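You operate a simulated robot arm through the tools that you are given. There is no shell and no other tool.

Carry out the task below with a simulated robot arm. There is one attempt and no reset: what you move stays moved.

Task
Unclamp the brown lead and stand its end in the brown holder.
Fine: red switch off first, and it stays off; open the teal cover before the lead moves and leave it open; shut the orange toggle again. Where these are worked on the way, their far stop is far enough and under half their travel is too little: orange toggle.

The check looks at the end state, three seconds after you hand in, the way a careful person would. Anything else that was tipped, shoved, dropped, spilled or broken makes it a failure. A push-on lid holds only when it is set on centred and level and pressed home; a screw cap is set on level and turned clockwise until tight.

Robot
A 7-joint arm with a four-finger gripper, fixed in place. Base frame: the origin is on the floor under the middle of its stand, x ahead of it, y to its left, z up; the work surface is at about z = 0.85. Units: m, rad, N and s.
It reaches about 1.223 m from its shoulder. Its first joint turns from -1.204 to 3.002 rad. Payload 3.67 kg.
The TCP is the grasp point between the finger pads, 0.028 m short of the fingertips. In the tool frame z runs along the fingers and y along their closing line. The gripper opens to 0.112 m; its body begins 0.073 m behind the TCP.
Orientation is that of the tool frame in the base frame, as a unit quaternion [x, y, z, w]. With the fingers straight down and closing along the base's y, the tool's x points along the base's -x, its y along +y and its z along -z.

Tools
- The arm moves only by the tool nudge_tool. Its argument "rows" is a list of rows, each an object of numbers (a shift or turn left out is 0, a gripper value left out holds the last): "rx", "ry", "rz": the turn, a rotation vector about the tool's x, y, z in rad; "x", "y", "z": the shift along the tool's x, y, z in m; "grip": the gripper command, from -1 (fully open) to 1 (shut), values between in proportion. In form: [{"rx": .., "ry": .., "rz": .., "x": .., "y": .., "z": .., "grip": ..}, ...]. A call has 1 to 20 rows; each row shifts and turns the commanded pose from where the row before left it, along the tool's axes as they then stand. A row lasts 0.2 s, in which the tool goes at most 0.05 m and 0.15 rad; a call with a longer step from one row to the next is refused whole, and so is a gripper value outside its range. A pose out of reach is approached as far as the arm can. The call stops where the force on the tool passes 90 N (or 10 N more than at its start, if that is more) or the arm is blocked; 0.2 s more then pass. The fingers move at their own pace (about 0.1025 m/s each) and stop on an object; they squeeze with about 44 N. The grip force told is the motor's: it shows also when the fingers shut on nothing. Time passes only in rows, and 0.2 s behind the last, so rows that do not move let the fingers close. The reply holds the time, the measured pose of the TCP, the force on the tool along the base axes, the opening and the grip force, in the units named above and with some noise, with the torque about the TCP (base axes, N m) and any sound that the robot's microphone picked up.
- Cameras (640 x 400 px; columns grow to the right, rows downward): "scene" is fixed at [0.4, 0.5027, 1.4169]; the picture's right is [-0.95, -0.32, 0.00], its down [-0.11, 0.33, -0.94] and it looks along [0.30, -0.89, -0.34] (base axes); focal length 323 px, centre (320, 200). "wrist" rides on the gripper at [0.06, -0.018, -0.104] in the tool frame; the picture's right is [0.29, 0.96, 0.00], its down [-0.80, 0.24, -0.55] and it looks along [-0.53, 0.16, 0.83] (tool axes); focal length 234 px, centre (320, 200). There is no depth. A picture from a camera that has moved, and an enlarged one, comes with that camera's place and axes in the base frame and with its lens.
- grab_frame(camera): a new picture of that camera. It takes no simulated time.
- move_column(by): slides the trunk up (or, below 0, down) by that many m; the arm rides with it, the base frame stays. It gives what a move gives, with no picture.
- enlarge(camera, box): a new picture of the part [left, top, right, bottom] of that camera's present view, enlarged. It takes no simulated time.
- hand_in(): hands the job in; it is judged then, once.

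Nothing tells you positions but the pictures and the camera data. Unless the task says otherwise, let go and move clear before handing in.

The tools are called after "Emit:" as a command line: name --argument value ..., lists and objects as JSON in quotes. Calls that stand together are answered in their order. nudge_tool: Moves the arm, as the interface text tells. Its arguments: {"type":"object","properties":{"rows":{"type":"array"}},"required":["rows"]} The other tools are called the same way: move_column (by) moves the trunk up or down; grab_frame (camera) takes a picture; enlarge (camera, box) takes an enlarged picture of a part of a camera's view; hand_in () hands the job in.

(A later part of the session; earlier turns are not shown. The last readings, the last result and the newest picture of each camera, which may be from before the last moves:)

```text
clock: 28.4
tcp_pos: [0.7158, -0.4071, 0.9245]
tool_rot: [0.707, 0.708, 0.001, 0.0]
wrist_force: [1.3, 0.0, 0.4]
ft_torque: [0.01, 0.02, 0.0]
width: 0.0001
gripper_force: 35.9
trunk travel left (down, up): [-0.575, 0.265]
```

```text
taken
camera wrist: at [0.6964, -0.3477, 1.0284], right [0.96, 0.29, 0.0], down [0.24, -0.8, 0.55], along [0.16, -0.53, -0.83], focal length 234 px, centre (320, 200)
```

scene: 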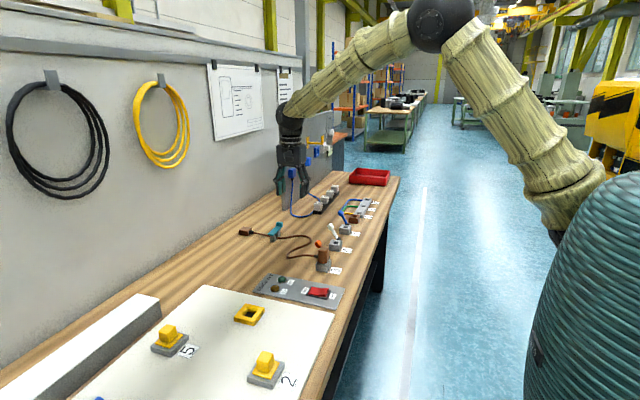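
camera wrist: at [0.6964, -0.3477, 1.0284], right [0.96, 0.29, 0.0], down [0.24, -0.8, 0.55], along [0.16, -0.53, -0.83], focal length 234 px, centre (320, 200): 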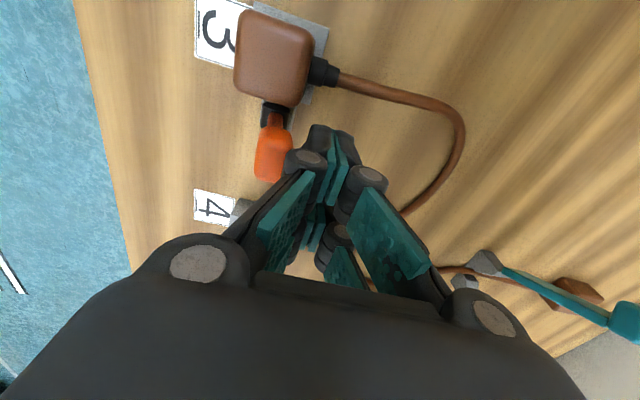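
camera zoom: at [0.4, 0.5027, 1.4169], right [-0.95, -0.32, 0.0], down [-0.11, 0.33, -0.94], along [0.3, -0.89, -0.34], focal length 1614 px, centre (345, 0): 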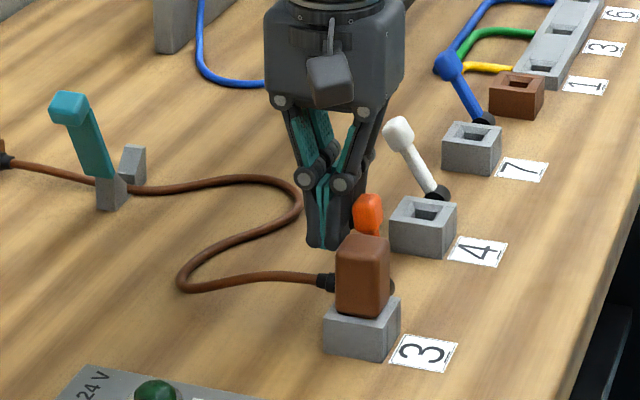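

The orange toggle is moving easily and is near upright. I continue pushing it over to its far stop.

Emit:
nudge_tool --rows '[{"y": -0.01}, {"y": -0.01}, {"y": -0.008}, {"y": -0.007}, {}]'

Emit:
enlarge --camera "scene" --box '[270, 200, 360, 280]'

Emit:
grab_frame --camera "wrist"

```text
clock: 29.6
tcp_pos: [0.6804, -0.4054, 0.9245]
tool_rot: [0.708, 0.706, 0.0, 0.0]
wrist_force: [0.4, 0.5, -0.3]
ft_torque: [0.01, 0.0, 0.0]
width: 0.0
gripper_force: 35.7
trunk travel left (down, up): [-0.575, 0.265]
```

```text
5.00 times, centred on (315, 240) of scene
camera zoom: at [0.4, 0.5027, 1.4169], right [-0.95, -0.32, 0.0], down [-0.11, 0.33, -0.94], along [0.3, -0.89, -0.34], focal length 1614 px, centre (345, 0)
```

zoom: 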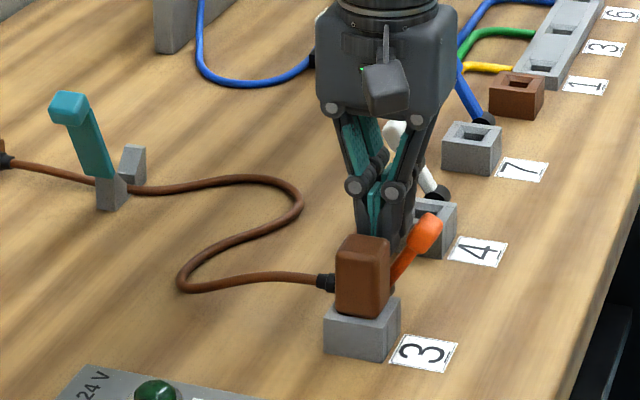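

```text
taken
camera wrist: at [0.6615, -0.3472, 1.0283], right [0.96, 0.29, 0.0], down [0.24, -0.8, 0.55], along [0.16, -0.53, -0.83], focal length 234 px, centre (320, 200)
```

wrist: 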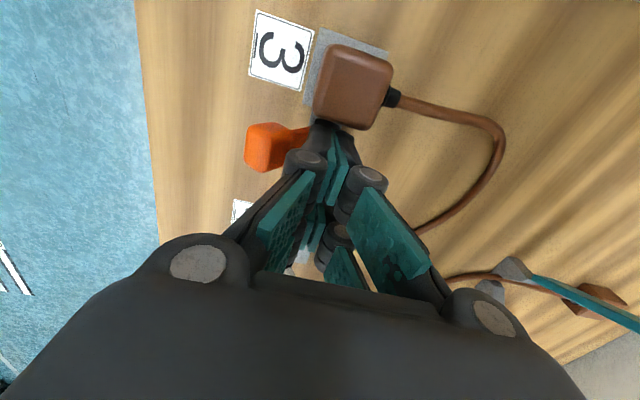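

The toggle has flipped over to the -x side (knob now ≈ (0.646, -0.395, 0.917)). I press a bit further to confirm it is on its stop.

Emit:
nudge_tool --rows '[{"y": -0.004}, {"y": -0.004}, {"y": -0.003}, {}]'

Emit:
enlarge --camera "scene" --box '[270, 200, 360, 280]'

```text
clock: 30.6
tcp_pos: [0.6736, -0.4076, 0.9239]
tool_rot: [0.707, 0.707, 0.001, 0.002]
wrist_force: [33.5, 1.9, 9.2]
ft_torque: [0.14, -0.61, -0.41]
width: 0.0001
gripper_force: 36.2
trunk travel left (down, up): [-0.575, 0.265]
```

```text
5.00 times, centred on (315, 240) of scene
camera zoom: at [0.4, 0.5027, 1.4169], right [-0.95, -0.32, 0.0], down [-0.11, 0.33, -0.94], along [0.3, -0.89, -0.34], focal length 1614 px, centre (345, 0)
```

zoom: 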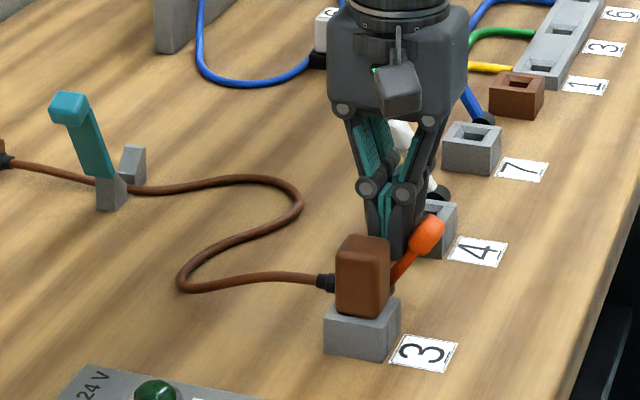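

The contact force confirms the orange toggle is at its far stop. I back off, raise, open the fingers and position above the plug for a look.

Emit:
nudge_tool --rows '[{"y": 0.012}, {"y": 0.01}, {"z": -0.04}, {"z": -0.045}, {"z": -0.045, "grip": 0.0}, {"y": -0.01, "x": 0.028}, {"y": -0.006, "x": 0.028}, {}]'

Emit:
grab_frame --camera "wrist"

Emit:
enlarge --camera "scene" --box '[270, 180, 370, 280]'

```text
clock: 32.4
tcp_pos: [0.6762, -0.3517, 1.056]
tool_rot: [0.707, 0.707, 0.0, -0.002]
wrist_force: [0.0, -0.9, -0.2]
ft_torque: [0.05, 0.02, -0.01]
width: 0.0563
gripper_force: 0.0
trunk travel left (down, up): [-0.575, 0.265]
```

```text
taken
camera wrist: at [0.6575, -0.2925, 1.1598], right [0.96, 0.29, 0.0], down [0.24, -0.8, 0.55], along [0.16, -0.53, -0.83], focal length 234 px, centre (320, 200)
```

wrist: 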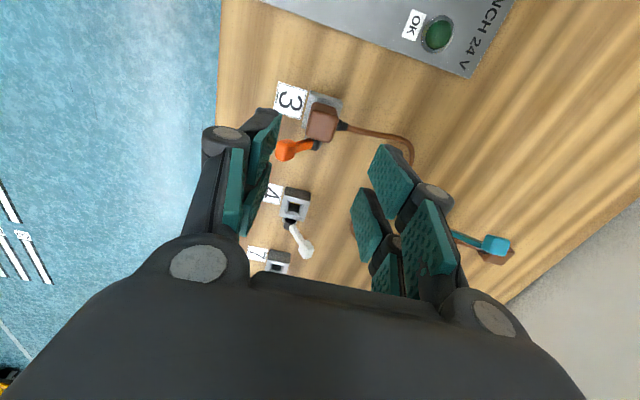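

```text
4.00 times, centred on (320, 230) of scene
camera zoom: at [0.4, 0.5027, 1.4169], right [-0.95, -0.32, 0.0], down [-0.11, 0.33, -0.94], along [0.3, -0.89, -0.34], focal length 1291 px, centre (320, 80)
```

zoom: 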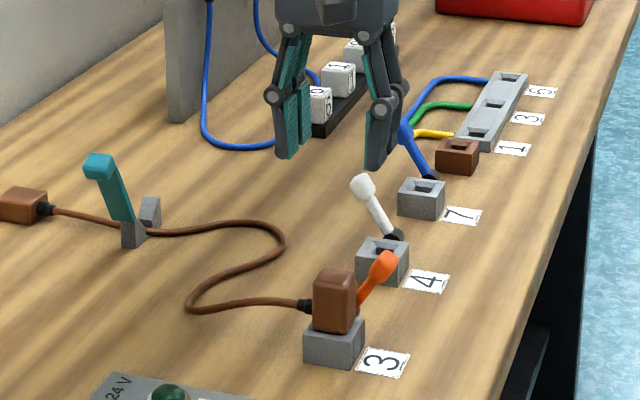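

The toggle is clearly over to the open side and the plug is free. I'll take a closer look at plug, holder and neighbors from here.

Emit:
enlarge --camera "wrist" --box '[270, 75, 370, 165]'

Emit:
enlarge --camera "scene" --box '[305, 240, 345, 278]'

Emit:
enlarge --camera "scene" --box '[335, 200, 375, 232]'

```text
4.44 times, centred on (320, 120) of wrist
camera zoom: at [0.6575, -0.2925, 1.1598], right [0.96, 0.29, 0.0], down [0.24, -0.8, 0.55], along [0.16, -0.53, -0.83], focal length 1041 px, centre (320, 556)
```

zoom: 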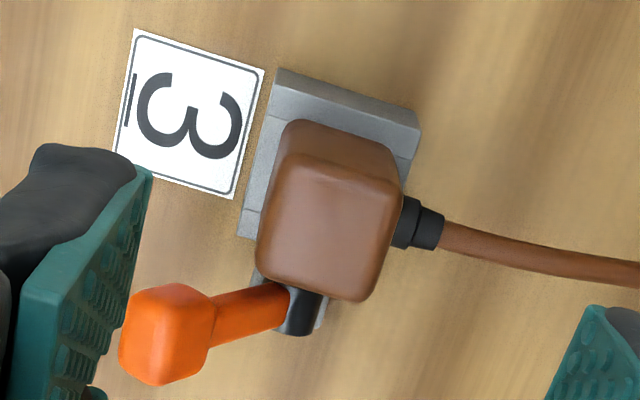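

```text
10.53 times, centred on (325, 259) of scene
camera zoom: at [0.4, 0.5027, 1.4169], right [-0.95, -0.32, 0.0], down [-0.11, 0.33, -0.94], along [0.3, -0.89, -0.34], focal length 3398 px, centre (267, -421)
```

zoom: 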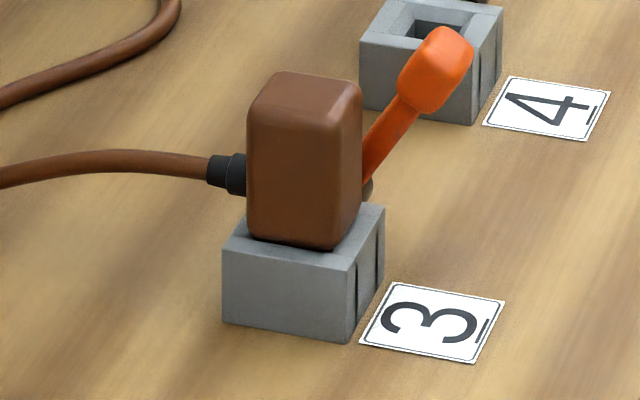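

```text
12.50 times, centred on (355, 216) of scene
camera zoom: at [0.4, 0.5027, 1.4169], right [-0.95, -0.32, 0.0], down [-0.11, 0.33, -0.94], along [0.3, -0.89, -0.34], focal length 4034 px, centre (-118, 0)
```

zoom: 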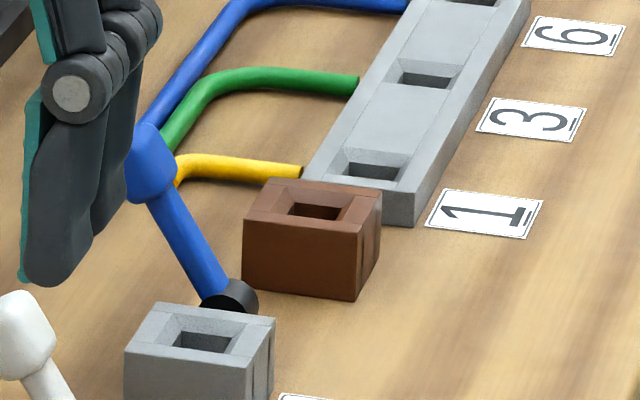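

The plug top is centred at about (0.678, -0.357) with its top at z ≈ 0.925 and the strain relief reaching z ≈ 0.896 on the +x side. I descend with the fingers straddling it along x, tips kept above the strain relief and clear of the orange knob.

Emit:
nudge_tool --rows '[{"x": 0.0027, "y": 0.002, "z": 0.03}, {"z": 0.04}, {"z": 0.035}, {"z": 0.015}, {}]'

Emit:
grab_frame --camera "wrist"

Emit:
enlarge --camera "scene" --box '[280, 210, 360, 280]'

```text
clock: 33.6
tcp_pos: [0.6776, -0.3491, 0.9343]
tool_rot: [0.707, 0.707, 0.0, 0.001]
wrist_force: [-0.1, 0.6, 1.7]
ft_torque: [-0.03, 0.03, -0.03]
width: 0.0561
gripper_force: 0.0
trunk travel left (down, up): [-0.575, 0.265]
```

```text
taken
camera wrist: at [0.6592, -0.2892, 1.0378], right [0.96, 0.29, 0.0], down [0.24, -0.8, 0.55], along [0.16, -0.53, -0.83], focal length 234 px, centre (320, 200)
```

wrist: 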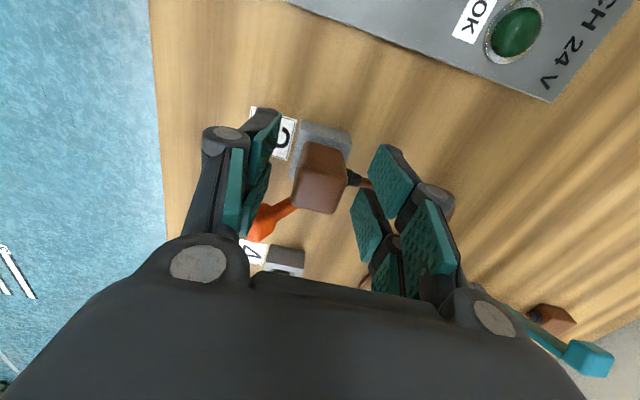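

```text
5.71 times, centred on (320, 245) of scene
camera zoom: at [0.4, 0.5027, 1.4169], right [-0.95, -0.32, 0.0], down [-0.11, 0.33, -0.94], along [0.3, -0.89, -0.34], focal length 1844 px, centre (320, -57)
```

zoom: 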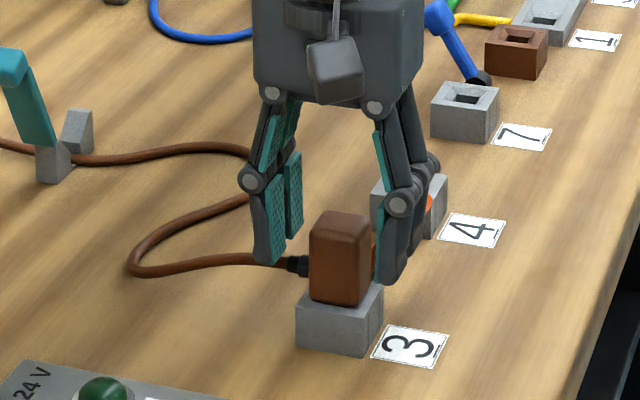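

The fingers straddle the plug well, clear of the strain relief and orange knob. I descend 5 mm more and close the grip.

Emit:
nudge_tool --rows '[{"z": 0.005}, {"grip": 1}, {}, {}, {}]'

Emit:
enlarge --camera "scene" --box '[280, 210, 360, 280]'

```text
clock: 34.8
tcp_pos: [0.6794, -0.3477, 0.9299]
tool_rot: [0.707, 0.707, -0.001, 0.0]
wrist_force: [6.7, -1.4, 1.4]
ft_torque: [-0.03, -0.44, 0.12]
width: 0.029
gripper_force: 43.8
trunk travel left (down, up): [-0.575, 0.265]
```

```text
5.71 times, centred on (320, 245) of scene
camera zoom: at [0.4, 0.5027, 1.4169], right [-0.95, -0.32, 0.0], down [-0.11, 0.33, -0.94], along [0.3, -0.89, -0.34], focal length 1844 px, centre (320, -57)
```

zoom: 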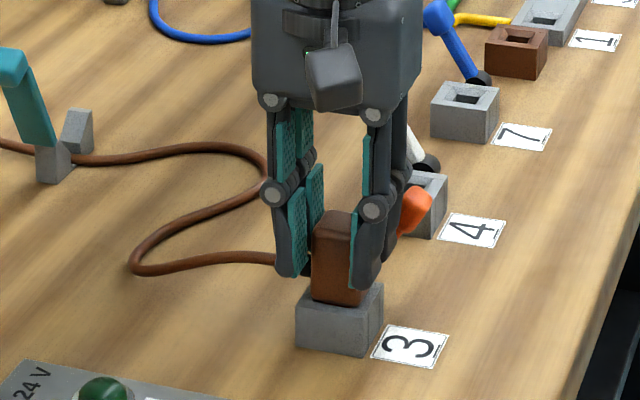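

The plug is held at 29 mm. I lift it straight up slowly, checking force.

Emit:
nudge_tool --rows '[{"y": 0.001, "z": -0.005}, {"z": -0.008}, {"z": -0.01}, {"z": -0.015}, {"z": -0.02}, {"z": -0.02}, {}]'

Emit:
enlarge --camera "scene" --box '[240, 190, 360, 280]'

Emit:
grab_frame --camera "wrist"

```text
clock: 36.4
tcp_pos: [0.6803, -0.3498, 1.007]
tool_rot: [0.706, 0.708, 0.0, 0.001]
wrist_force: [0.1, -1.1, -0.6]
ft_torque: [0.02, -0.02, 0.01]
width: 0.029
gripper_force: 43.8
trunk travel left (down, up): [-0.575, 0.265]
```

```text
4.44 times, centred on (300, 235) of scene
camera zoom: at [0.4, 0.5027, 1.4169], right [-0.95, -0.32, 0.0], down [-0.11, 0.33, -0.94], along [0.3, -0.89, -0.34], focal length 1434 px, centre (409, 44)
```

zoom: 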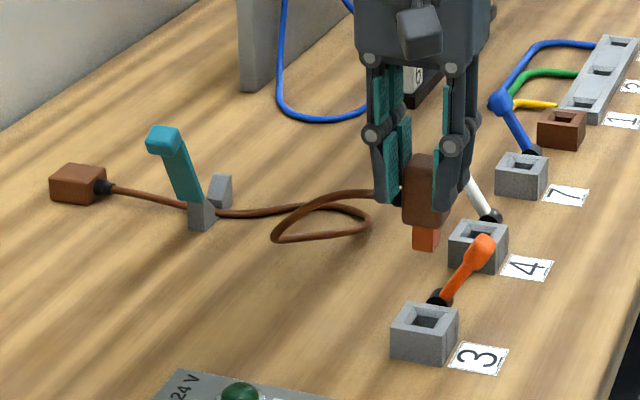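

```text
taken
camera wrist: at [0.6606, -0.2906, 1.1111], right [0.96, 0.29, 0.0], down [0.24, -0.8, 0.55], along [0.16, -0.53, -0.83], focal length 234 px, centre (320, 200)
```

wrist: 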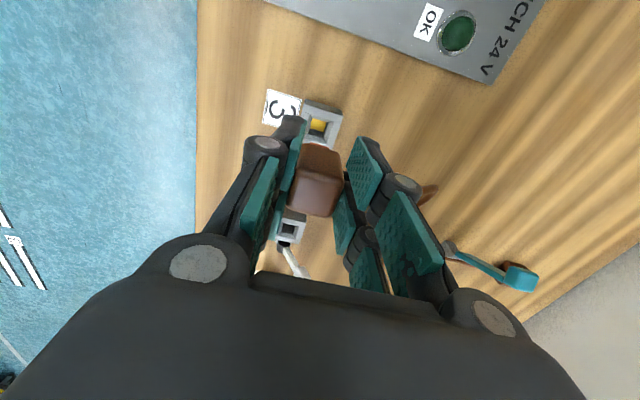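

The plug is out (with a ~15 mm square tongue below) and held; the orange toggle stays at its far side. Before carrying it over, I check the holder surroundings: dice tray, wires, and white/blue toggles.

Emit:
nudge_tool --rows '[{"z": -0.03}, {"z": -0.025}, {}]'

Emit:
enlarge --camera "scene" --box '[300, 175, 390, 240]'

Emit:
enlarge --camera "scene" --box '[230, 180, 360, 270]'

Emit:
enlarge --camera "wrist" --box '[230, 90, 390, 250]'

```text
clock: 37.2
tcp_pos: [0.6796, -0.3502, 1.0614]
tool_rot: [0.707, 0.707, 0.001, -0.001]
wrist_force: [0.9, -0.2, -0.6]
ft_torque: [0.02, 0.04, 0.02]
width: 0.0287
gripper_force: 43.7
trunk travel left (down, up): [-0.575, 0.265]
```

```text
6.15 times, centred on (345, 208) of scene
camera zoom: at [0.4, 0.5027, 1.4169], right [-0.95, -0.32, 0.0], down [-0.11, 0.33, -0.94], along [0.3, -0.89, -0.34], focal length 1986 px, centre (166, 154)
```

zoom: 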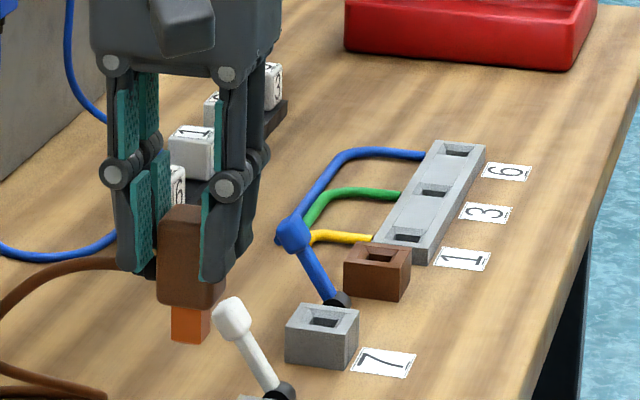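

```text
4.44 times, centred on (295, 225) of scene
camera zoom: at [0.4, 0.5027, 1.4169], right [-0.95, -0.32, 0.0], down [-0.11, 0.33, -0.94], along [0.3, -0.89, -0.34], focal length 1434 px, centre (431, 89)
```

zoom: 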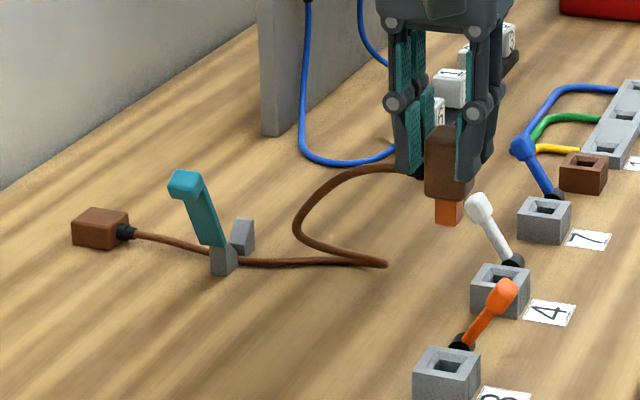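

```text
2.50 times, centred on (310, 170) of wrist
camera zoom: at [0.6602, -0.2903, 1.1659], right [0.96, 0.29, 0.0], down [0.24, -0.8, 0.55], along [0.16, -0.53, -0.83], focal length 585 px, centre (345, 275)
```

zoom: 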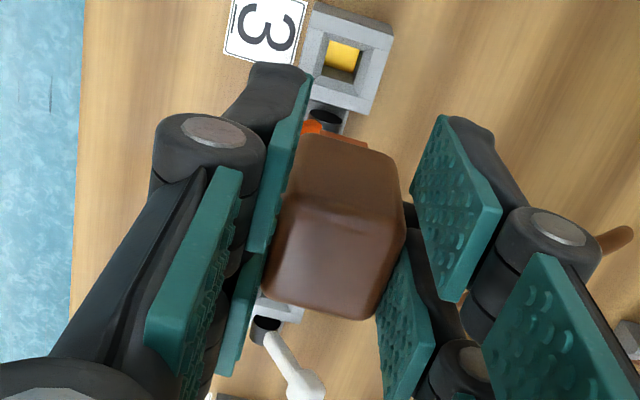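

I've located the white and blue toggles (y ≈ -0.54 and -0.685), the dice tray (x 0.82–0.87, y < -0.786), and the brown holder (≈ (0.668, -0.752)). I'll carry the plug slowly at a height above the toggles, swinging out in +x so the cord trails clear of them.

Emit:
nudge_tool --rows '[{"y": 0.02}, {"y": 0.02}, {"y": 0.02, "x": -0.02}, {"x": -0.03}, {"x": -0.03}, {"x": -0.03}, {"x": -0.03}, {"x": -0.03}, {}]'

Emit:
enlarge --camera "scene" --box '[230, 160, 380, 270]'

Emit:
grab_frame --camera "wrist"

```text
clock: 39.2
tcp_pos: [0.7385, -0.5199, 1.0616]
tool_rot: [0.707, 0.707, 0.0, 0.0]
wrist_force: [0.5, 0.1, -0.5]
ft_torque: [0.0, 0.01, 0.03]
width: 0.0287
gripper_force: 43.6
trunk travel left (down, up): [-0.575, 0.265]
```

```text
3.64 times, centred on (305, 215) of scene
camera zoom: at [0.4, 0.5027, 1.4169], right [-0.95, -0.32, 0.0], down [-0.11, 0.33, -0.94], along [0.3, -0.89, -0.34], focal length 1174 px, centre (374, 146)
```

zoom: 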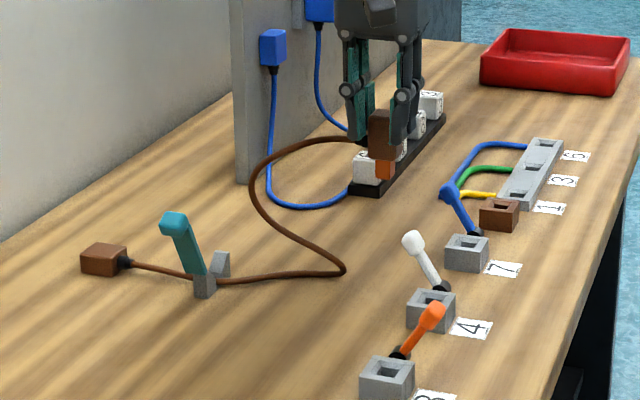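

```text
taken
camera wrist: at [0.7197, -0.4594, 1.1656], right [0.96, 0.29, 0.0], down [0.24, -0.8, 0.55], along [0.16, -0.53, -0.83], focal length 234 px, centre (320, 200)
```

wrist: 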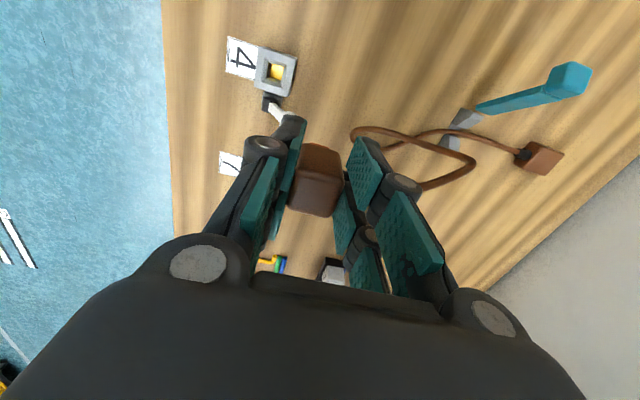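

The cord arcs cleanly on the +x side of the toggles. I continue toward the holder, easing back in x to take up slack, then look again.

Emit:
nudge_tool --rows '[{"x": -0.028, "y": -0.005}, {"x": -0.028, "y": -0.006}, {"x": -0.028, "y": -0.008}, {"x": -0.028, "y": -0.01}, {"x": -0.028, "y": -0.01}, {"x": -0.028, "y": -0.01}, {"x": -0.028, "y": -0.01}, {"x": -0.025, "y": -0.01}, {}]'

Emit:
enlarge --camera "scene" --box '[230, 160, 380, 270]'

Emit:
grab_frame --camera "wrist"

```text
clock: 41.2
tcp_pos: [0.6709, -0.7402, 1.0613]
tool_rot: [0.707, 0.707, 0.0, 0.0]
wrist_force: [0.6, -0.1, -0.3]
ft_torque: [-0.01, 0.02, 0.02]
width: 0.0287
gripper_force: 43.9
trunk travel left (down, up): [-0.575, 0.265]
```

```text
3.64 times, centred on (305, 215) of scene
camera zoom: at [0.4, 0.5027, 1.4169], right [-0.95, -0.32, 0.0], down [-0.11, 0.33, -0.94], along [0.3, -0.89, -0.34], focal length 1174 px, centre (374, 146)
```

zoom: 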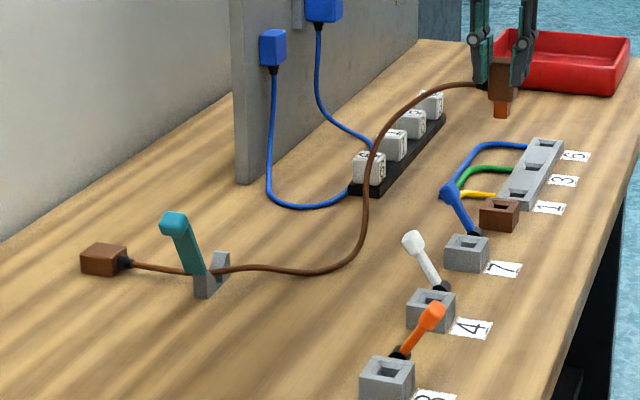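

```text
taken
camera wrist: at [0.6526, -0.6799, 1.1652], right [0.96, 0.29, 0.0], down [0.24, -0.8, 0.55], along [0.16, -0.53, -0.83], focal length 234 px, centre (320, 200)
```

wrist: 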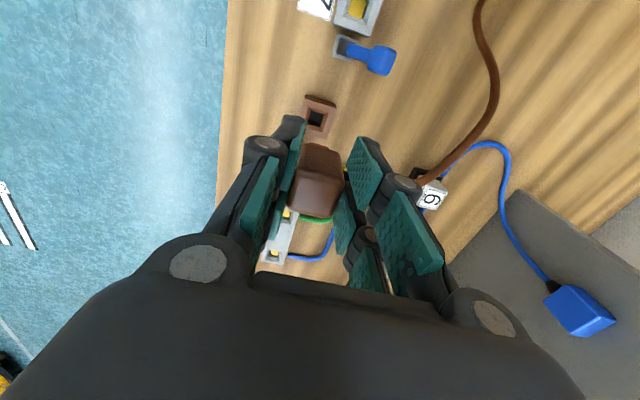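

The cord now follows behind in a gentle arc. The holder is visible in the wrist view just ahead of the plug; I'll enlarge to align accurately.

Emit:
enlarge --camera "wrist" --box '[250, 70, 390, 240]'

Emit:
enlarge --camera "wrist" --box '[290, 80, 350, 150]'

Emit:
enlarge --camera "scene" --box '[335, 165, 395, 230]'

```text
2.35 times, centred on (320, 155) of wrist
camera zoom: at [0.6526, -0.6799, 1.1652], right [0.96, 0.29, 0.0], down [0.24, -0.8, 0.55], along [0.16, -0.53, -0.83], focal length 551 px, centre (320, 306)
```

zoom: 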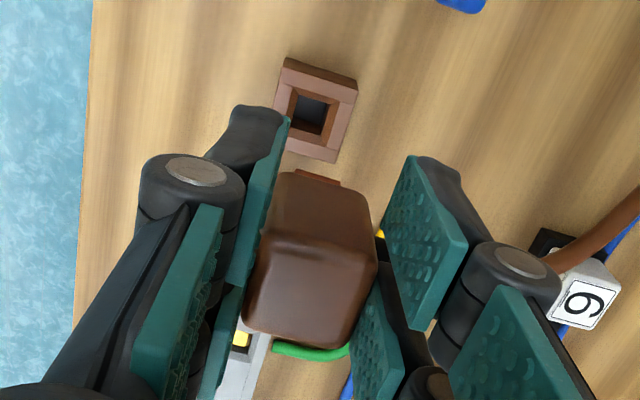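

```text
5.71 times, centred on (320, 115) of wrist
camera zoom: at [0.6526, -0.6799, 1.1652], right [0.96, 0.29, 0.0], down [0.24, -0.8, 0.55], along [0.16, -0.53, -0.83], focal length 1338 px, centre (320, 686)
```

zoom: 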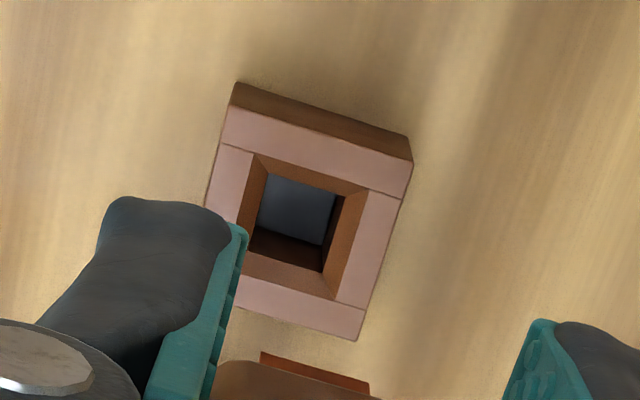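

```text
6.15 times, centred on (365, 198) of scene
camera zoom: at [0.4, 0.5027, 1.4169], right [-0.95, -0.32, 0.0], down [-0.11, 0.33, -0.94], along [0.3, -0.89, -0.34], focal length 1986 px, centre (43, 215)
```

zoom: 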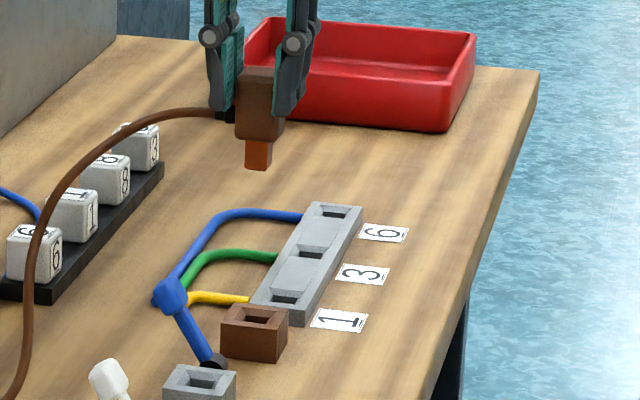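

By wrist view the hole centre is at ≈ (0.6695, -0.7545) and the tongue at ≈ (0.671, -0.751), so I correct by (-1.6, -3.6) mm and lower partway, checking the cord.

Emit:
nudge_tool --rows '[{"x": -0.0036, "y": -0.0016}, {"z": 0.02}, {"z": 0.02}, {"z": 0.02}, {"z": 0.02}, {}, {}]'

Emit:
grab_frame --camera "wrist"

Emit:
enlarge --camera "wrist" --box '[280, 80, 360, 170]'

Emit:
enlarge --camera "scene" --box '[230, 160, 380, 270]'

Emit:
enlarge --camera "scene" --box '[335, 180, 385, 230]'

```text
clock: 42.8
tcp_pos: [0.6683, -0.7449, 0.9813]
tool_rot: [0.707, 0.707, 0.0, -0.001]
wrist_force: [0.2, -0.7, 0.0]
ft_torque: [0.02, 0.01, -0.02]
width: 0.0286
gripper_force: 44.2
trunk travel left (down, up): [-0.575, 0.265]
```

```text
taken
camera wrist: at [0.6497, -0.6843, 1.0849], right [0.96, 0.29, 0.0], down [0.24, -0.8, 0.55], along [0.16, -0.53, -0.83], focal length 234 px, centre (320, 200)
```

wrist: 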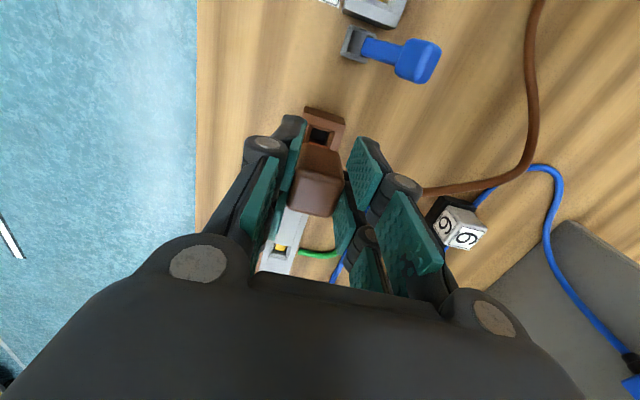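

```text
4.44 times, centred on (320, 125) of wrist
camera zoom: at [0.6497, -0.6843, 1.0849], right [0.96, 0.29, 0.0], down [0.24, -0.8, 0.55], along [0.16, -0.53, -0.83], focal length 1041 px, centre (320, 533)
```

zoom: 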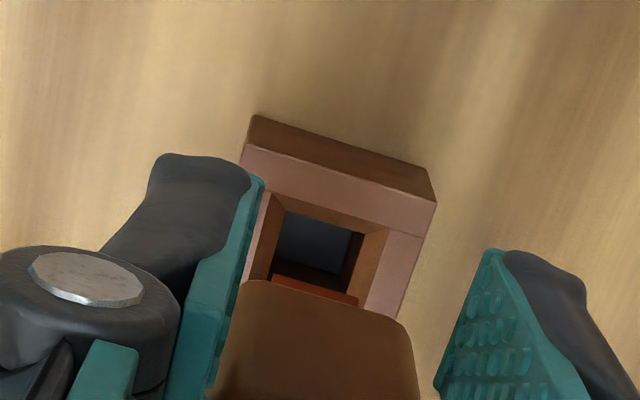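

```text
3.64 times, centred on (305, 215) of scene
camera zoom: at [0.4, 0.5027, 1.4169], right [-0.95, -0.32, 0.0], down [-0.11, 0.33, -0.94], along [0.3, -0.89, -0.34], focal length 1174 px, centre (374, 146)
```

zoom: 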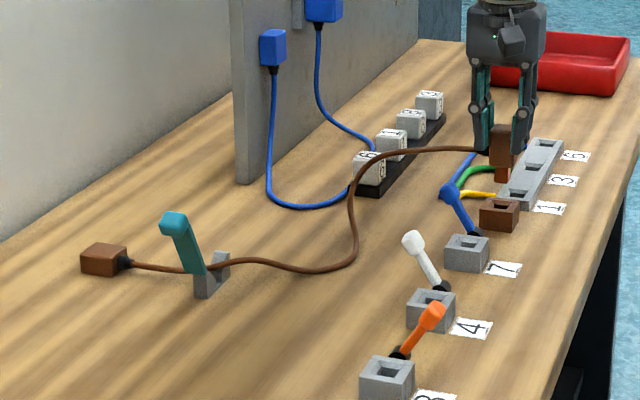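

```text
8.00 times, centred on (360, 205) of scene
camera zoom: at [0.4, 0.5027, 1.4169], right [-0.95, -0.32, 0.0], down [-0.11, 0.33, -0.94], along [0.3, -0.89, -0.34], focal length 2582 px, centre (0, 160)
```

zoom: 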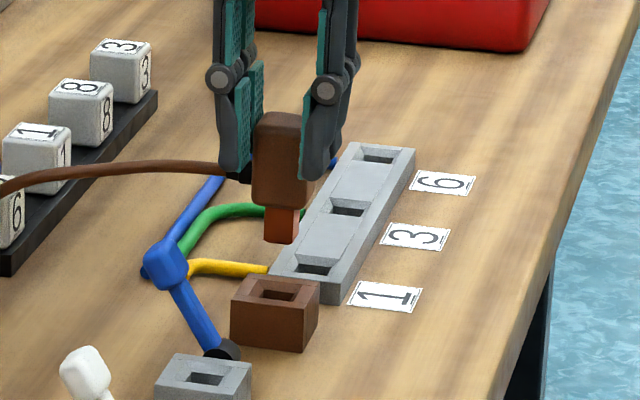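

Alignment in y is good; x needs about +1.3 mm. The cord's bend is around (0.83, -0.715), clear of the dice tray. I correct x and lower until the tongue reaches the hole mouth.

Emit:
nudge_tool --rows '[{"y": 0.0013}, {"z": 0.01}, {"z": 0.01}, {"z": 0.01}, {}, {}]'

Emit:
enlarge --camera "wrist" --box '[280, 80, 360, 170]'

Emit:
enlarge --camera "scene" --box '[335, 180, 385, 230]'

Emit:
enlarge --camera "scene" --box '[230, 160, 380, 270]'

```text
clock: 44.2
tcp_pos: [0.6702, -0.7443, 0.9513]
tool_rot: [0.707, 0.707, 0.001, -0.001]
wrist_force: [-0.3, 1.0, -0.4]
ft_torque: [0.02, 0.03, -0.02]
width: 0.0288
gripper_force: 43.8
trunk travel left (down, up): [-0.575, 0.265]
```

```text
4.44 times, centred on (320, 125) of wrist
camera zoom: at [0.6511, -0.6843, 1.0557], right [0.96, 0.29, 0.0], down [0.24, -0.8, 0.55], along [0.16, -0.53, -0.83], focal length 1041 px, centre (320, 533)
```

zoom: 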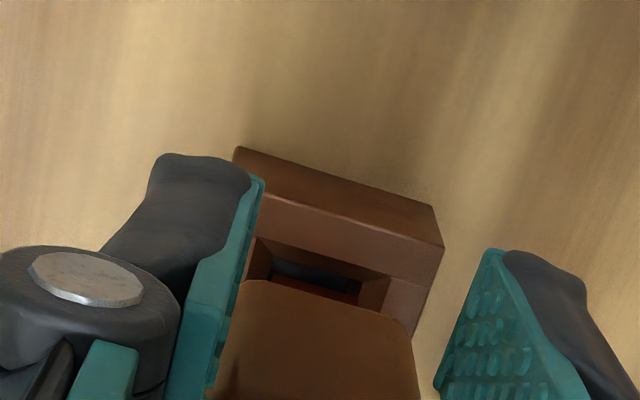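

```text
8.00 times, centred on (360, 205) of scene
camera zoom: at [0.4, 0.5027, 1.4169], right [-0.95, -0.32, 0.0], down [-0.11, 0.33, -0.94], along [0.3, -0.89, -0.34], focal length 2582 px, centre (0, 160)
```

zoom: 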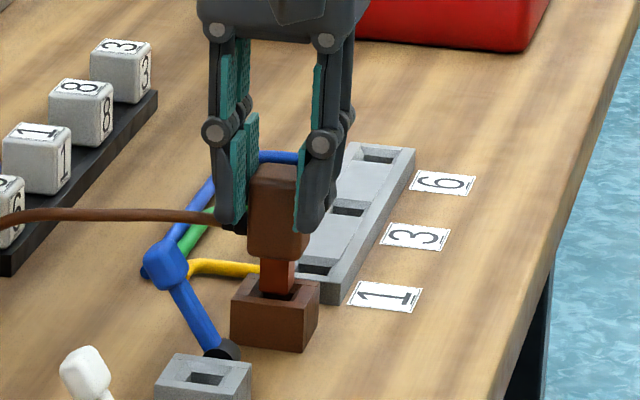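

```text
3.64 times, centred on (305, 215) of scene
camera zoom: at [0.4, 0.5027, 1.4169], right [-0.95, -0.32, 0.0], down [-0.11, 0.33, -0.94], along [0.3, -0.89, -0.34], focal length 1174 px, centre (374, 146)
```

zoom: 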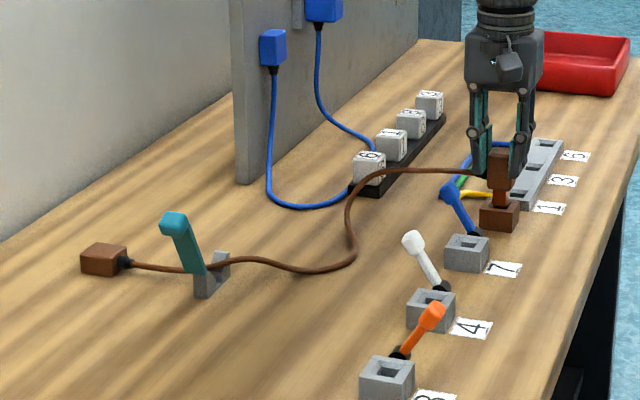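

The tongue is centred over the hole within about 1 mm. I lower it in gently in small steps.

Emit:
nudge_tool --rows '[{"x": 0.0007, "z": 0.004}, {"z": 0.004}, {"z": 0.004}, {"z": 0.003}, {}]'

Emit:
enlarge --camera "scene" --box '[335, 180, 385, 230]'

```text
clock: 45.4
tcp_pos: [0.6687, -0.7426, 0.9367]
tool_rot: [0.707, 0.707, 0.001, -0.001]
wrist_force: [3.3, -2.3, -0.4]
ft_torque: [-0.12, -0.17, 0.04]
width: 0.0288
gripper_force: 44.4
trunk travel left (down, up): [-0.575, 0.265]
```

```text
8.00 times, centred on (360, 205) of scene
camera zoom: at [0.4, 0.5027, 1.4169], right [-0.95, -0.32, 0.0], down [-0.11, 0.33, -0.94], along [0.3, -0.89, -0.34], focal length 2582 px, centre (0, 160)
```

zoom: 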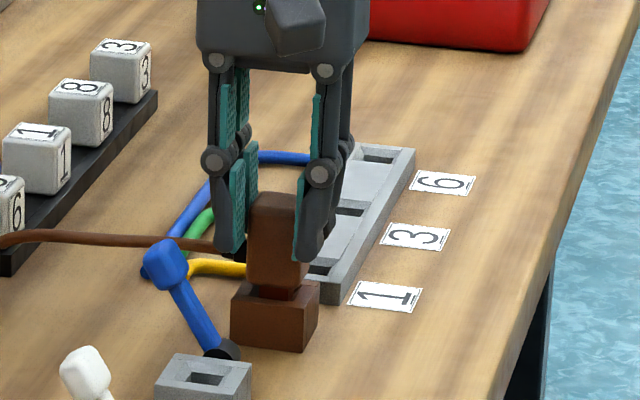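

The tongue is entering with almost no resistance. I lower the remaining several millimetres until it seats.

Emit:
nudge_tool --rows '[{"z": 0.003}, {"z": 0.003}, {"z": 0.002}, {}]'

Emit:
enlarge --camera "scene" --box '[335, 180, 385, 230]'

```text
clock: 46.4
tcp_pos: [0.6698, -0.7434, 0.9308]
tool_rot: [0.707, 0.708, 0.0, 0.001]
wrist_force: [-0.6, -0.6, 10.3]
ft_torque: [-0.12, 0.11, 0.03]
width: 0.029
gripper_force: 43.6
trunk travel left (down, up): [-0.575, 0.265]
```

```text
8.00 times, centred on (360, 205) of scene
camera zoom: at [0.4, 0.5027, 1.4169], right [-0.95, -0.32, 0.0], down [-0.11, 0.33, -0.94], along [0.3, -0.89, -0.34], focal length 2582 px, centre (0, 160)
```

zoom: 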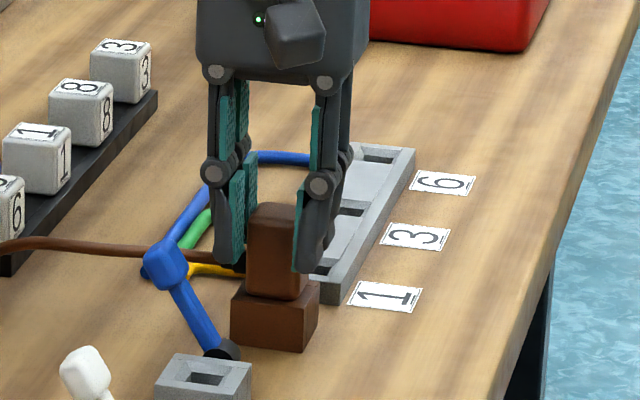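

The plug bottomed at the same height as it had in socket 3 with ~10 N contact. I open the fingers and lift clear, then check.

Emit:
nudge_tool --rows '[{"grip": 0.1}, {}, {}, {"z": -0.02}, {"z": -0.03}, {"z": -0.04}, {"z": -0.04}, {}]'

Emit:
enlarge --camera "scene" --box '[335, 180, 385, 230]'

Emit:
enlarge --camera "scene" --box '[230, 160, 380, 270]'

Emit:
grab_frame --camera "wrist"

```text
clock: 48.2
tcp_pos: [0.6722, -0.7458, 1.0582]
tool_rot: [0.707, 0.707, 0.0, -0.001]
wrist_force: [0.7, 0.1, -0.4]
ft_torque: [0.0, 0.02, 0.01]
width: 0.0503
gripper_force: 0.2
trunk travel left (down, up): [-0.575, 0.265]
```

```text
8.00 times, centred on (360, 205) of scene
camera zoom: at [0.4, 0.5027, 1.4169], right [-0.95, -0.32, 0.0], down [-0.11, 0.33, -0.94], along [0.3, -0.89, -0.34], focal length 2582 px, centre (0, 160)
```

zoom: 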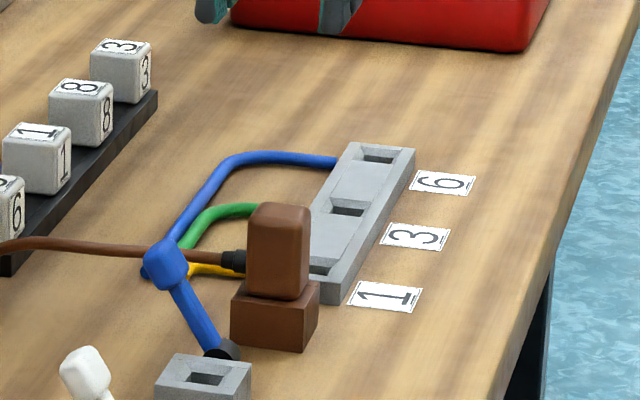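

```text
3.64 times, centred on (305, 215) of scene
camera zoom: at [0.4, 0.5027, 1.4169], right [-0.95, -0.32, 0.0], down [-0.11, 0.33, -0.94], along [0.3, -0.89, -0.34], focal length 1174 px, centre (374, 146)
```

zoom: 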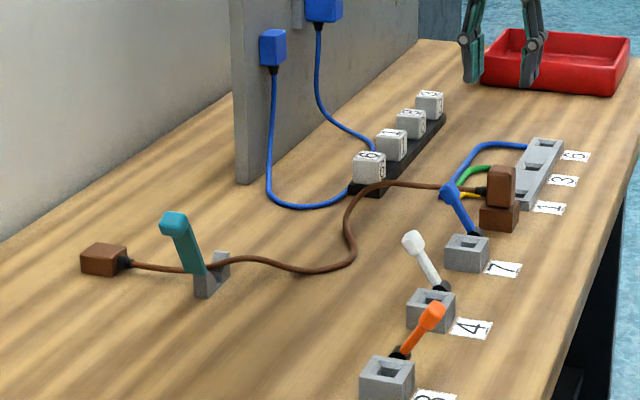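

```text
taken
camera wrist: at [0.6538, -0.6857, 1.1619], right [0.96, 0.29, 0.0], down [0.24, -0.8, 0.55], along [0.16, -0.53, -0.83], focal length 234 px, centre (320, 200)
```

wrist: 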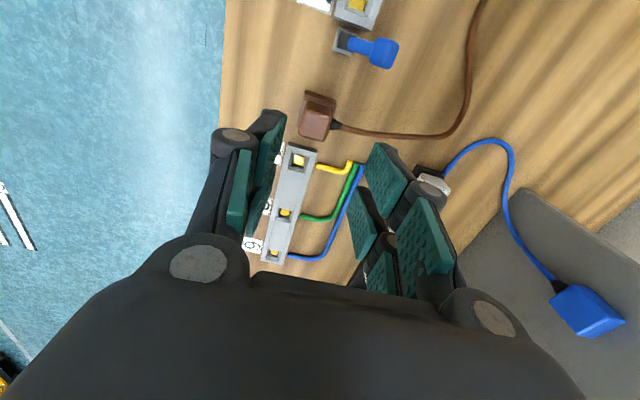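

The plug stands upright in the brown holder and its cord lies clear of the tray, wires and toggles. Now I move back, with closed fingers, to the -x side of the orange toggle to shut it again.

Emit:
nudge_tool --rows '[{"z": -0.02, "y": -0.02, "grip": 1}, {"y": -0.032, "x": 0.03}, {"y": -0.032, "x": 0.038}, {"x": 0.045}, {"x": 0.045}, {"x": 0.045}, {"x": 0.045}, {"x": 0.045}, {"x": 0.045}, {}]'

Emit:
grab_frame --camera "wrist"

Emit:
enlarge --camera "scene" --box '[270, 180, 380, 280]'

```text
clock: 50.4
tcp_pos: [0.587, -0.4034, 1.0779]
tool_rot: [0.707, 0.707, 0.0, -0.001]
wrist_force: [0.1, -0.7, -0.7]
ft_torque: [0.01, 0.02, 0.05]
width: 0.0
gripper_force: 35.6
trunk travel left (down, up): [-0.575, 0.265]
```

```text
taken
camera wrist: at [0.5671, -0.3449, 1.182], right [0.96, 0.29, 0.0], down [0.24, -0.8, 0.55], along [0.16, -0.53, -0.83], focal length 234 px, centre (320, 200)
```

wrist: 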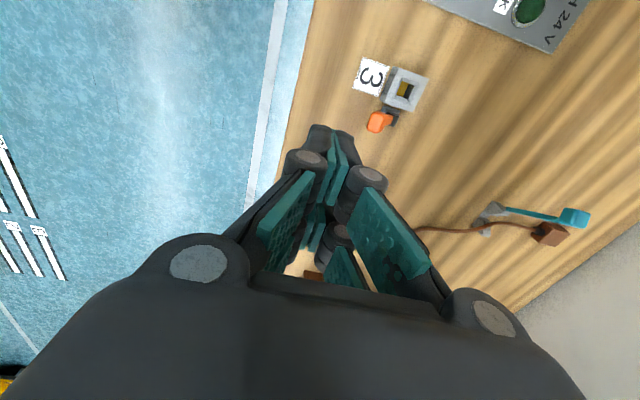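

```text
4.00 times, centred on (325, 230) of scene
camera zoom: at [0.4, 0.5027, 1.4169], right [-0.95, -0.32, 0.0], down [-0.11, 0.33, -0.94], along [0.3, -0.89, -0.34], focal length 1291 px, centre (300, 80)
```

zoom: 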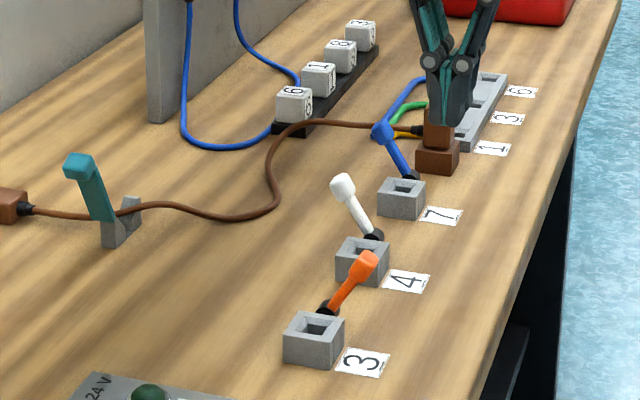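

I'm on the -x side of the orange toggle. I lower the closed fingers to about z = 0.896 and push it toward +x in steps.

Emit:
nudge_tool --rows '[{"z": 0.045}, {"z": 0.045}, {"z": 0.04}, {"z": 0.024}, {"y": 0.02}, {"y": 0.012}, {"y": 0.01}, {"y": 0.01}, {}]'

Emit:
enlarge --camera "scene" --box '[270, 200, 360, 280]'

```text
clock: 52.4
tcp_pos: [0.6381, -0.4036, 0.9256]
tool_rot: [0.706, 0.708, 0.0, -0.001]
wrist_force: [-0.9, -0.2, 1.1]
ft_torque: [0.01, -0.03, 0.0]
width: 0.0001
gripper_force: 35.8
trunk travel left (down, up): [-0.575, 0.265]
```

```text
5.00 times, centred on (315, 240) of scene
camera zoom: at [0.4, 0.5027, 1.4169], right [-0.95, -0.32, 0.0], down [-0.11, 0.33, -0.94], along [0.3, -0.89, -0.34], focal length 1614 px, centre (345, 0)
```

zoom: 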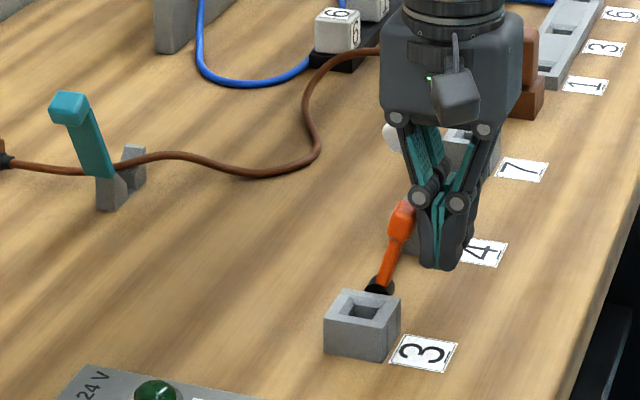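

The toggle is moving up toward vertical with hardly any force. I continue pushing toward +x until it reaches its stop.

Emit:
nudge_tool --rows '[{"y": 0.01}, {"y": 0.01}, {"y": 0.008}, {"y": 0.007}, {"y": 0.004}, {}]'

Emit:
enlarge --camera "scene" --box '[270, 200, 360, 280]'

```text
clock: 53.8
tcp_pos: [0.6762, -0.4058, 0.9251]
tool_rot: [0.706, 0.708, 0.0, 0.0]
wrist_force: [-0.5, -0.2, 0.3]
ft_torque: [0.02, -0.03, -0.03]
width: 0.0001
gripper_force: 35.8
trunk travel left (down, up): [-0.575, 0.265]
```

```text
5.00 times, centred on (315, 240) of scene
camera zoom: at [0.4, 0.5027, 1.4169], right [-0.95, -0.32, 0.0], down [-0.11, 0.33, -0.94], along [0.3, -0.89, -0.34], focal length 1614 px, centre (345, 0)
```

zoom: 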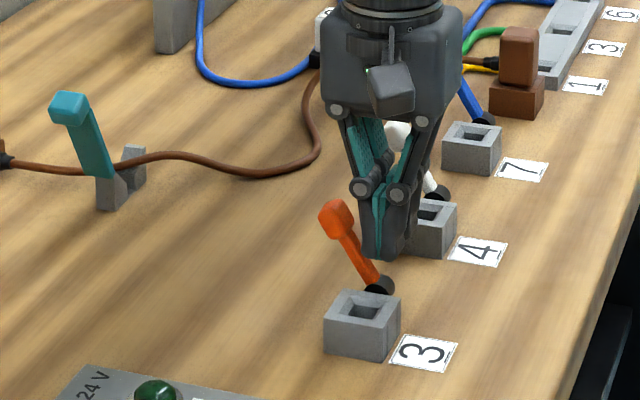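

The toggle has swung back to its original lean. I press a few millimetres more to confirm it is on its stop, then back off and rise.

Emit:
nudge_tool --rows '[{"y": 0.004}, {"y": 0.003}, {"y": 0.002}, {}]'

```text
clock: 54.8
tcp_pos: [0.685, -0.4067, 0.9229]
tool_rot: [0.707, 0.707, 0.0, 0.0]
wrist_force: [-0.2, 0.2, -0.4]
ft_torque: [0.0, 0.01, 0.02]
width: 0.0
gripper_force: 35.5
trunk travel left (down, up): [-0.575, 0.265]
```

Emit:
nudge_tool --rows '[{"y": 0.003}, {"y": 0.003}, {"y": 0.002}, {}]'

Emit:
enlarge --camera "scene" --box '[270, 200, 360, 280]'

```text
clock: 55.8
tcp_pos: [0.688, -0.4063, 0.9267]
tool_rot: [0.707, 0.707, 0.0, -0.001]
wrist_force: [-53.0, -1.5, -3.9]
ft_torque: [-0.11, 1.13, 0.59]
width: 0.0
gripper_force: 36.6
trunk travel left (down, up): [-0.575, 0.265]
```

```text
5.00 times, centred on (315, 240) of scene
camera zoom: at [0.4, 0.5027, 1.4169], right [-0.95, -0.32, 0.0], down [-0.11, 0.33, -0.94], along [0.3, -0.89, -0.34], focal length 1614 px, centre (345, 0)
```

zoom: 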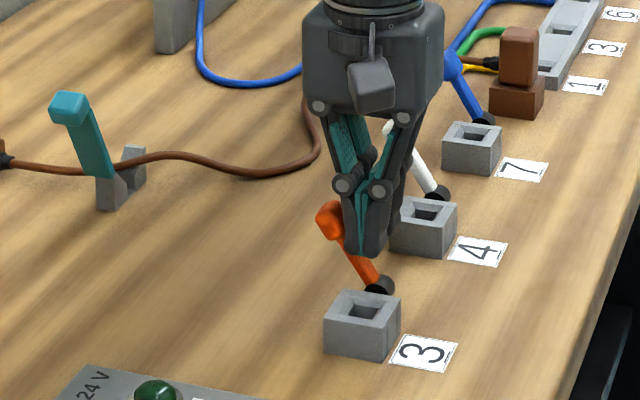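

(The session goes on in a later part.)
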